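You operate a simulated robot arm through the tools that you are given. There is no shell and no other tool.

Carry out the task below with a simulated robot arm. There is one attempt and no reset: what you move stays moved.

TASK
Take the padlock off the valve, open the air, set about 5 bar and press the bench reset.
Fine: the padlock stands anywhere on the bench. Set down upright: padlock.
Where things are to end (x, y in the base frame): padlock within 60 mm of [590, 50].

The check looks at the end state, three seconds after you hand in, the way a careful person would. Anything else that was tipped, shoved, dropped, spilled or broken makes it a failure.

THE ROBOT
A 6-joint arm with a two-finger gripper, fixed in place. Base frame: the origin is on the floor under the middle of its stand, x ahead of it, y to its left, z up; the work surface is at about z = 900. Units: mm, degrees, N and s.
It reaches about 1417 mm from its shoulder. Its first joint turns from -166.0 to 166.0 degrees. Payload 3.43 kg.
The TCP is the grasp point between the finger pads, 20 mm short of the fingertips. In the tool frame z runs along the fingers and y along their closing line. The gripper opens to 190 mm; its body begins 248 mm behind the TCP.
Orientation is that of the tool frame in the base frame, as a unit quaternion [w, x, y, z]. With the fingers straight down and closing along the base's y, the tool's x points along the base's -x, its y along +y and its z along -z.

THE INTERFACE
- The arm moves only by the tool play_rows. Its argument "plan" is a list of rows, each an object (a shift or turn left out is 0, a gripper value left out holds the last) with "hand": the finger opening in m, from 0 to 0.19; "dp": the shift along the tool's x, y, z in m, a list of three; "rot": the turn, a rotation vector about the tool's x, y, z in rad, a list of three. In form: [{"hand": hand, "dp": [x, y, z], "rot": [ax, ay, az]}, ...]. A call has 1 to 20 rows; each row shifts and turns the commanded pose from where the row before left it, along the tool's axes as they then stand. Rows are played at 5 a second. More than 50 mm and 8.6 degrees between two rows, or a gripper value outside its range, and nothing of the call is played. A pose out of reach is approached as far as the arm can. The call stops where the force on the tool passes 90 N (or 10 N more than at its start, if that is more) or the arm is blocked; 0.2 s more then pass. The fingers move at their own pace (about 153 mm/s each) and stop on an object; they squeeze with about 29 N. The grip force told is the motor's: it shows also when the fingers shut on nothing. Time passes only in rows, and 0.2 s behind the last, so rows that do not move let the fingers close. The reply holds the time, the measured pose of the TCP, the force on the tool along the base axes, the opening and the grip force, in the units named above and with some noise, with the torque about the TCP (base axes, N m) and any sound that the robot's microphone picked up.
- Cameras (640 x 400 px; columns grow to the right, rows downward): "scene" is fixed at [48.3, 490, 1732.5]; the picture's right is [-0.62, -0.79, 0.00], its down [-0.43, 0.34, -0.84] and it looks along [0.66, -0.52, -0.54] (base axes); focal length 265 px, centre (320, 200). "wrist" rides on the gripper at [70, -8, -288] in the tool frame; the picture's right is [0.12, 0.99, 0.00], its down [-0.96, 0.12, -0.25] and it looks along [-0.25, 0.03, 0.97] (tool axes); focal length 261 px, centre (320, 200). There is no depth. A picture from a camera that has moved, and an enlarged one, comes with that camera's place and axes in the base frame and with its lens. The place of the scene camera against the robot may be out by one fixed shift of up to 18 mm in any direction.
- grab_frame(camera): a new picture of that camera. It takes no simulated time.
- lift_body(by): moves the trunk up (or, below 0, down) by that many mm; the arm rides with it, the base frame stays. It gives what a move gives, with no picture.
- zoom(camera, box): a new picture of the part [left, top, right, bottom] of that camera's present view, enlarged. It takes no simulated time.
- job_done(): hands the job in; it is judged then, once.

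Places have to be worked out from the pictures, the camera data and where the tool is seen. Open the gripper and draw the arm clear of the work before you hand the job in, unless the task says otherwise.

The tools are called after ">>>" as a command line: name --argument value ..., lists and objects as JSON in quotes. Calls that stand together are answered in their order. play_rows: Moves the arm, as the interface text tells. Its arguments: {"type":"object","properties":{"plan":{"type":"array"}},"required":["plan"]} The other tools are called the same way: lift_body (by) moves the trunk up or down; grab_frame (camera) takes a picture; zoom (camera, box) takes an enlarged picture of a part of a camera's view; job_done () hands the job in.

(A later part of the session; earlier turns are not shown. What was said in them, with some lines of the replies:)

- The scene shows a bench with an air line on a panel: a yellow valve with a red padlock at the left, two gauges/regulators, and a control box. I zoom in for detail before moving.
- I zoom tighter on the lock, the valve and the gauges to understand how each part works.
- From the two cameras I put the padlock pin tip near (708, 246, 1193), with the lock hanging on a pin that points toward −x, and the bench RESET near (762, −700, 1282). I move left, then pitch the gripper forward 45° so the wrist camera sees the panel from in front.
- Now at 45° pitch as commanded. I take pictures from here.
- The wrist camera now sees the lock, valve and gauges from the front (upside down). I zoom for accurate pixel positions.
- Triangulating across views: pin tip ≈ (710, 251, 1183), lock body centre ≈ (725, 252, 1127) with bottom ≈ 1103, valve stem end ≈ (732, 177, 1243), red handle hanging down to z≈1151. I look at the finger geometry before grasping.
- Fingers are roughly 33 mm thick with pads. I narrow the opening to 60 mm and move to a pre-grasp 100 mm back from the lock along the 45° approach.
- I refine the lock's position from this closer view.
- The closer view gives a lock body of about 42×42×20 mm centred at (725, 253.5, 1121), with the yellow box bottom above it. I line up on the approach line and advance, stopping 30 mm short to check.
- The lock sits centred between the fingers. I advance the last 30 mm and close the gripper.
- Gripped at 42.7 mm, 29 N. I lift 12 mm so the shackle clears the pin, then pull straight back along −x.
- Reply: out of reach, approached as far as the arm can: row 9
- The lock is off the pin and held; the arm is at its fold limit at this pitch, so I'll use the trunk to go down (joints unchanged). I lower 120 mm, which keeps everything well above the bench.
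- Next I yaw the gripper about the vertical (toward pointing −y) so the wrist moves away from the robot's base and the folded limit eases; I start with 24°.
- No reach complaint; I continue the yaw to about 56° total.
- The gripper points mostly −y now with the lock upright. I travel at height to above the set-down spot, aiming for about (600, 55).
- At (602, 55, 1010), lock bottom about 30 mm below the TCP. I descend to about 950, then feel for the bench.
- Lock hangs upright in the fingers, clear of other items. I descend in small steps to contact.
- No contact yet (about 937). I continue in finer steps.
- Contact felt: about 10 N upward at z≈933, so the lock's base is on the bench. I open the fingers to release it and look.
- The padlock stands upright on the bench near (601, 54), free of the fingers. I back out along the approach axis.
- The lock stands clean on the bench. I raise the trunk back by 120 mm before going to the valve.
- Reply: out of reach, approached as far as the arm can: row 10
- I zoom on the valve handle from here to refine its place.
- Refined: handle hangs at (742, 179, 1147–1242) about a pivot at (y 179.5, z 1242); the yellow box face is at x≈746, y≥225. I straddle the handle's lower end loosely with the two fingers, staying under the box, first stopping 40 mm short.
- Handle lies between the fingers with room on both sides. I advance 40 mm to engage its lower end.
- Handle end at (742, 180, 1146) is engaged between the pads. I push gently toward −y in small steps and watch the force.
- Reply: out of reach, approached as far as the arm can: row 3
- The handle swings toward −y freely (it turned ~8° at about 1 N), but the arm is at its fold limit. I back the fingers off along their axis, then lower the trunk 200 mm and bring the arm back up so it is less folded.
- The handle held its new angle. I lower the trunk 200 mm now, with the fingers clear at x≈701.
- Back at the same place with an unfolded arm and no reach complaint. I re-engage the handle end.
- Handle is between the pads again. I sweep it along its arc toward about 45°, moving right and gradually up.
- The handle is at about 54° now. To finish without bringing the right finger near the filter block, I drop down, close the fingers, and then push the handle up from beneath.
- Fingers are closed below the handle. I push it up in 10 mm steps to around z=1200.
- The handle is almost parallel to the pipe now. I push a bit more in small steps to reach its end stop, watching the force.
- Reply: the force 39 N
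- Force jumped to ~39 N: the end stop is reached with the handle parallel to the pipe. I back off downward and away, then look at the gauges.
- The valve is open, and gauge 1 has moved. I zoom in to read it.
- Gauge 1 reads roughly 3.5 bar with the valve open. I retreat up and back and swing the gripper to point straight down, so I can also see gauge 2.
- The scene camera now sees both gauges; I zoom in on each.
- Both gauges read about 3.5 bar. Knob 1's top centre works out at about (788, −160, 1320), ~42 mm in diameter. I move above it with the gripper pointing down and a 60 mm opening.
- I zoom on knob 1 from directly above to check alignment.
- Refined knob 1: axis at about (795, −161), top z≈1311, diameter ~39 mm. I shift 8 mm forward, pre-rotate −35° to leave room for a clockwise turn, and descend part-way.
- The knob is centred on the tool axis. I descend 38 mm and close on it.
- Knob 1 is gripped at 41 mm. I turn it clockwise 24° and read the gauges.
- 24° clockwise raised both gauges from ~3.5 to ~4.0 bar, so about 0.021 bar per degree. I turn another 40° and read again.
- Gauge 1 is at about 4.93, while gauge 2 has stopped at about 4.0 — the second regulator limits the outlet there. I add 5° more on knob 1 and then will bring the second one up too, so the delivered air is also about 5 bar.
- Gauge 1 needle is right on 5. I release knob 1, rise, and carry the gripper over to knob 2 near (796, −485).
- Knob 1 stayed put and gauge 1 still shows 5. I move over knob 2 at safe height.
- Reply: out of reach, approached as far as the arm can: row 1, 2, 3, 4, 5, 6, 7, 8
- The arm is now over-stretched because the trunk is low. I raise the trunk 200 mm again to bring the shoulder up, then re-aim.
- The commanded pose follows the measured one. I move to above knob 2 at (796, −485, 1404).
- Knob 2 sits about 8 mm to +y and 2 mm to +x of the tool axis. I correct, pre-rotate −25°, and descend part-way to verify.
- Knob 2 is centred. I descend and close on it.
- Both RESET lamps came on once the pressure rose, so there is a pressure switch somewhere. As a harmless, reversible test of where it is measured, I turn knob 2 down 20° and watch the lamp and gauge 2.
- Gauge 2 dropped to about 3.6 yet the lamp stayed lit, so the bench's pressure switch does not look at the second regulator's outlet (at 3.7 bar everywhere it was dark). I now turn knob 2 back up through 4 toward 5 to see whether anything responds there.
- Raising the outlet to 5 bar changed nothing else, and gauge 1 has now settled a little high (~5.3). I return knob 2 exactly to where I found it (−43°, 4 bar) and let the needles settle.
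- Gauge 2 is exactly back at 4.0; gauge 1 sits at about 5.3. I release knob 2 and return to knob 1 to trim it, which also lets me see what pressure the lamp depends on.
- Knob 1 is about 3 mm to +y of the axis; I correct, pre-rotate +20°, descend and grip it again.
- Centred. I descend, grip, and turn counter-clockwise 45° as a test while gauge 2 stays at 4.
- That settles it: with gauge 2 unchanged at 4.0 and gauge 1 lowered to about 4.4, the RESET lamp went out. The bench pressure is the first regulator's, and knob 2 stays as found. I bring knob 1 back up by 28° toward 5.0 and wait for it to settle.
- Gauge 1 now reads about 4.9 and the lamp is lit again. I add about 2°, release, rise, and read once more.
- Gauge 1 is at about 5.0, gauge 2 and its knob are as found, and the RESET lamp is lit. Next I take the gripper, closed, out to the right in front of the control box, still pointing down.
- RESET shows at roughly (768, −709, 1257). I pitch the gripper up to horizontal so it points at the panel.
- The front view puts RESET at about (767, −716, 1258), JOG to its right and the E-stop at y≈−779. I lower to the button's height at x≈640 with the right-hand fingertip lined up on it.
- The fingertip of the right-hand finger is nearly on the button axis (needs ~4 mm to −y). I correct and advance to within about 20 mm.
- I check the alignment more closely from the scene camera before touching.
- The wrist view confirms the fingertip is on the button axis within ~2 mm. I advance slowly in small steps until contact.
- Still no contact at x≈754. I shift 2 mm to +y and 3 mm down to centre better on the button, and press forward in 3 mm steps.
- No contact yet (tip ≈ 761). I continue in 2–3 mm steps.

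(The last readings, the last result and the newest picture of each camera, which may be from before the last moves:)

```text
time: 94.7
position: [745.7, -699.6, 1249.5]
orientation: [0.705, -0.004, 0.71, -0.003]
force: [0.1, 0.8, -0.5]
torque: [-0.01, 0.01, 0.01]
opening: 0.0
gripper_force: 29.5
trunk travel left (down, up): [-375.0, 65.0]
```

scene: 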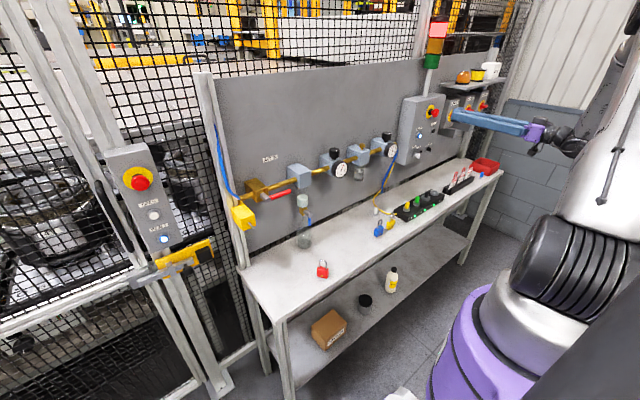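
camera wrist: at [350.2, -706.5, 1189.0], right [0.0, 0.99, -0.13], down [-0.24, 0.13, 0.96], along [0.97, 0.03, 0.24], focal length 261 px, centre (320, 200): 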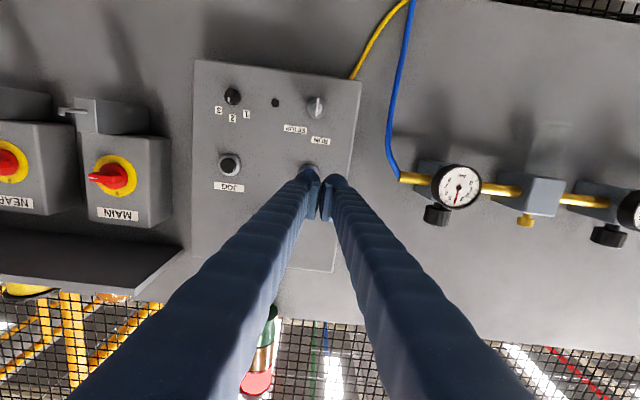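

>>> play_rows --plan '[{"dp": [0, 0, 0.002]}, {"dp": [0, 0, 0.002]}, {}]'

>>> zoom --camera "scene" --box '[405, 105, 455, 155]'

```text
time: 95.5
position: [749.8, -698.5, 1252.2]
orientation: [0.705, -0.003, 0.709, -0.004]
force: [-1.1, 1.0, 0.1]
torque: [-0.02, 0.01, -0.01]
opening: 0.0
gripper_force: 28.7
trunk travel left (down, up): [-375.0, 65.0]
```

```text
8.00 times, centred on (430, 130) of scene
camera zoom: at [48.3, 490.0, 1732.5], right [-0.62, -0.79, 0.0], down [-0.43, 0.34, -0.84], along [0.66, -0.52, -0.54], focal length 2118 px, centre (-560, 760)
```

zoom: 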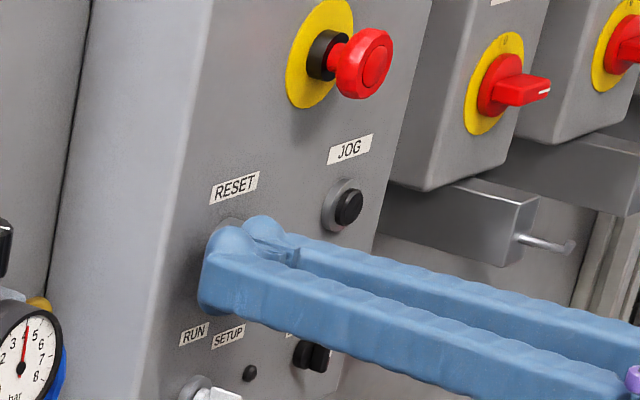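

A first hint of contact (−1.1 N at tip x≈770). I press on in 2 mm steps, watching force and sound.

>>> play_rows --plan '[{"dp": [0, 0, 0.002]}, {"dp": [0, 0, 0.002]}, {}]'

>>> zoom --camera "scene" --box '[390, 0, 480, 170]'

```text
time: 96.3
position: [753.0, -698.6, 1251.6]
orientation: [0.705, -0.004, 0.709, -0.003]
force: [-3.9, 0.2, -0.1]
torque: [0.0, 0.0, -0.06]
opening: 0.2
gripper_force: 29.0
trunk travel left (down, up): [-375.0, 65.0]
heard: click
```

```text
2.35 times, centred on (435, 85) of scene
camera zoom: at [48.3, 490.0, 1732.5], right [-0.62, -0.79, 0.0], down [-0.43, 0.34, -0.84], along [0.66, -0.52, -0.54], focal length 623 px, centre (49, 471)
```

zoom: 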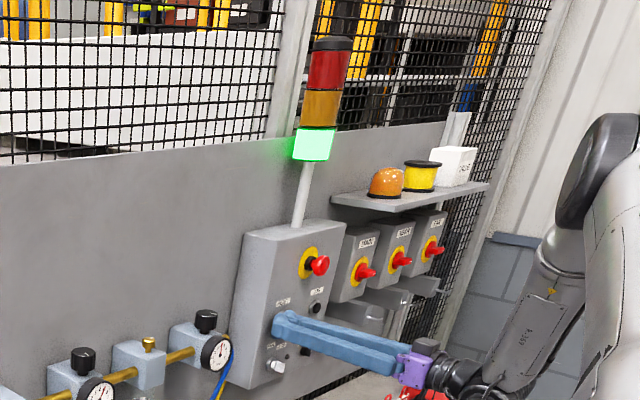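

A click was heard and the stack light turned green: the bench reset worked. I withdraw straight back from the button.

>>> play_rows --plan '[{"dp": [0, 0, -0.01]}, {"dp": [0, 0, -0.03]}, {"dp": [0, 0, -0.04]}, {"dp": [0, 0, -0.04]}, {"dp": [0, 0, -0.04]}, {}]'

>>> grab_frame --camera "scene"

>>> zoom --camera "scene" --box '[320, 20, 480, 185]'

>>> zoom --camera "scene" --box '[90, 130, 350, 300]'

```text
time: 97.7
position: [595.7, -698.7, 1253.6]
orientation: [0.705, -0.004, 0.709, -0.002]
force: [0.5, 0.2, 0.7]
torque: [0.05, -0.02, -0.04]
opening: 0.2
gripper_force: 28.9
trunk travel left (down, up): [-375.0, 65.0]
```

```text
taken
```

scene: 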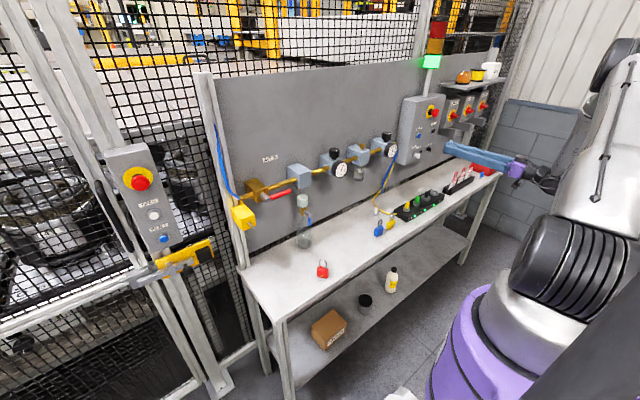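

```text
2.42 times, centred on (400, 102) of scene
camera zoom: at [48.3, 490.0, 1732.5], right [-0.62, -0.79, 0.0], down [-0.43, 0.34, -0.84], along [0.66, -0.52, -0.54], focal length 642 px, centre (126, 436)
```

zoom: 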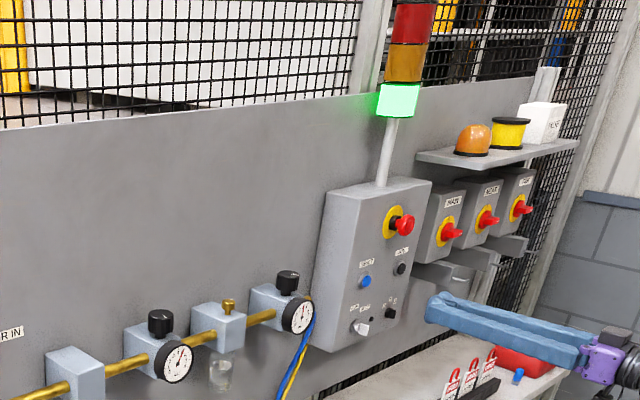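

```text
2.35 times, centred on (220, 215) of scene
camera zoom: at [48.3, 490.0, 1732.5], right [-0.62, -0.79, 0.0], down [-0.43, 0.34, -0.84], along [0.66, -0.52, -0.54], focal length 623 px, centre (555, 165)
```

zoom: 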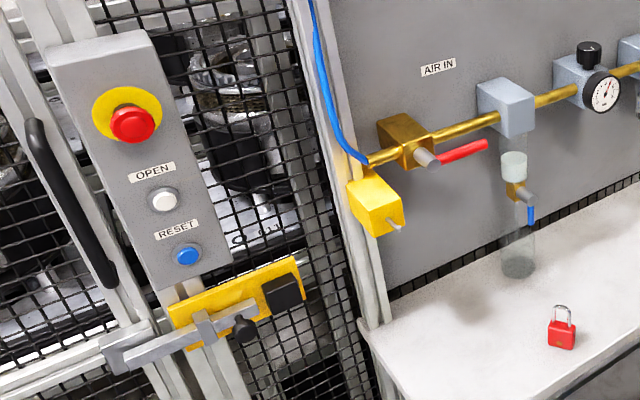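

Everything looks right: green light on, both reset lamps off, valve open, padlock upright near (602, 54). I open the gripper and draw the arm further back and up, then do a last check of the gauges.

>>> play_rows --plan '[{"hand": 0.1, "dp": [-0.03, 0, -0.02]}, {"dp": [-0.03, 0, -0.02]}, {"dp": [-0.03, 0, -0.02]}, {"dp": [-0.03, 0, -0.02]}, {}, {}, {}]'

>>> zoom --camera "scene" --box '[328, 155, 356, 182]'

>>> zoom --camera "scene" --box '[360, 20, 510, 250]'

>>> zoom --camera "scene" --box '[225, 165, 405, 300]'

```text
time: 99.3
position: [513.9, -697.6, 1373.4]
orientation: [0.705, -0.004, 0.71, -0.003]
force: [0.5, 0.8, 0.5]
torque: [-0.01, 0.05, -0.09]
opening: 99.8
gripper_force: 0.0
trunk travel left (down, up): [-375.0, 65.0]
```

```text
14.81 times, centred on (342, 168) of scene
camera zoom: at [48.3, 490.0, 1732.5], right [-0.62, -0.79, 0.0], down [-0.43, 0.34, -0.84], along [0.66, -0.52, -0.54], focal length 3923 px, centre (-6, 667)
```

zoom: 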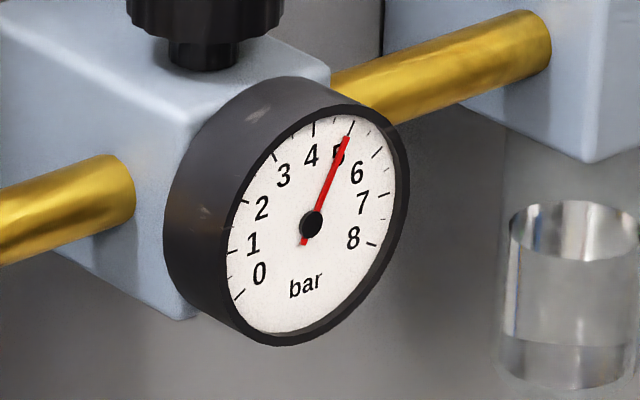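

```text
1.74 times, centred on (435, 135) of scene
camera zoom: at [48.3, 490.0, 1732.5], right [-0.62, -0.79, 0.0], down [-0.43, 0.34, -0.84], along [0.66, -0.52, -0.54], focal length 460 px, centre (120, 313)
```

zoom: 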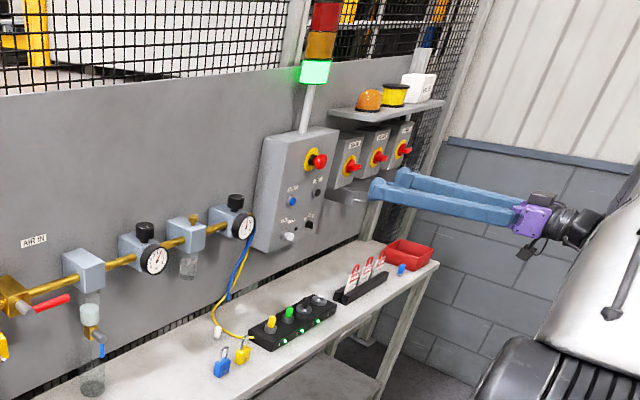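

```text
2.96 times, centred on (315, 232) of scene
camera zoom: at [48.3, 490.0, 1732.5], right [-0.62, -0.79, 0.0], down [-0.43, 0.34, -0.84], along [0.66, -0.52, -0.54], focal length 784 px, centre (335, 104)
```

zoom: 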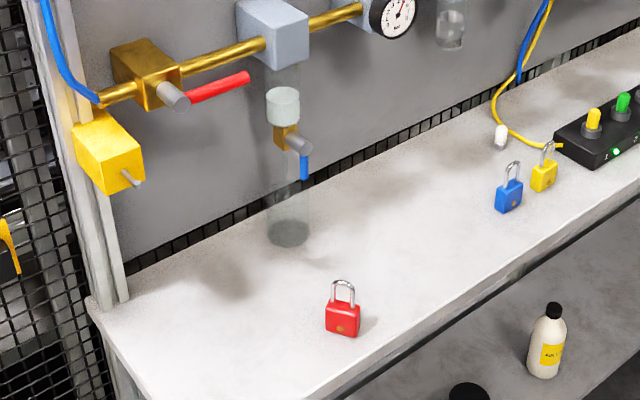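

Final state: the padlock is upright on the bench near the target, the valve handle is in line with the pipe, and gauge 1 reads about 5 bar. Knob 2 is back as found, the light tower is green, and the gripper is open and clear. I hand the job in.

>>> job_done

```text
The job is handed in.
```

The padlock is off the valve, the air is open, the first regulator reads about 5 bar, and the bench reset is pressed. I have handed the job in, but I don't have the check's result.

- **Padlock:** it stands upright on the bench at about (602, 54), roughly 12 mm from the target.
- **Valve:** the red handle is turned to its end stop, in line with the pipe.
- **Pressure:** the first gauge settled at about 4.95 bar. The second regulator still holds its own outlet at about 4.0 bar, as I found it.
- **Reset:** I heard the click, the light tower went green and the reset lamps went out.

The task did not say which regulator to set, so setting only the first was my judgement. With the second gauge held at 4.0, lowering the first to about 4.4 bar turned the reset lamp off, and raising it again turned the lamp back on. That showed the bench's pressure switch depends on the first regulator. I briefly turned the second knob down and up as a test, then returned it to its original position.

I saw nothing else moved or disturbed. The gripper is open and the arm is clear of the bench.
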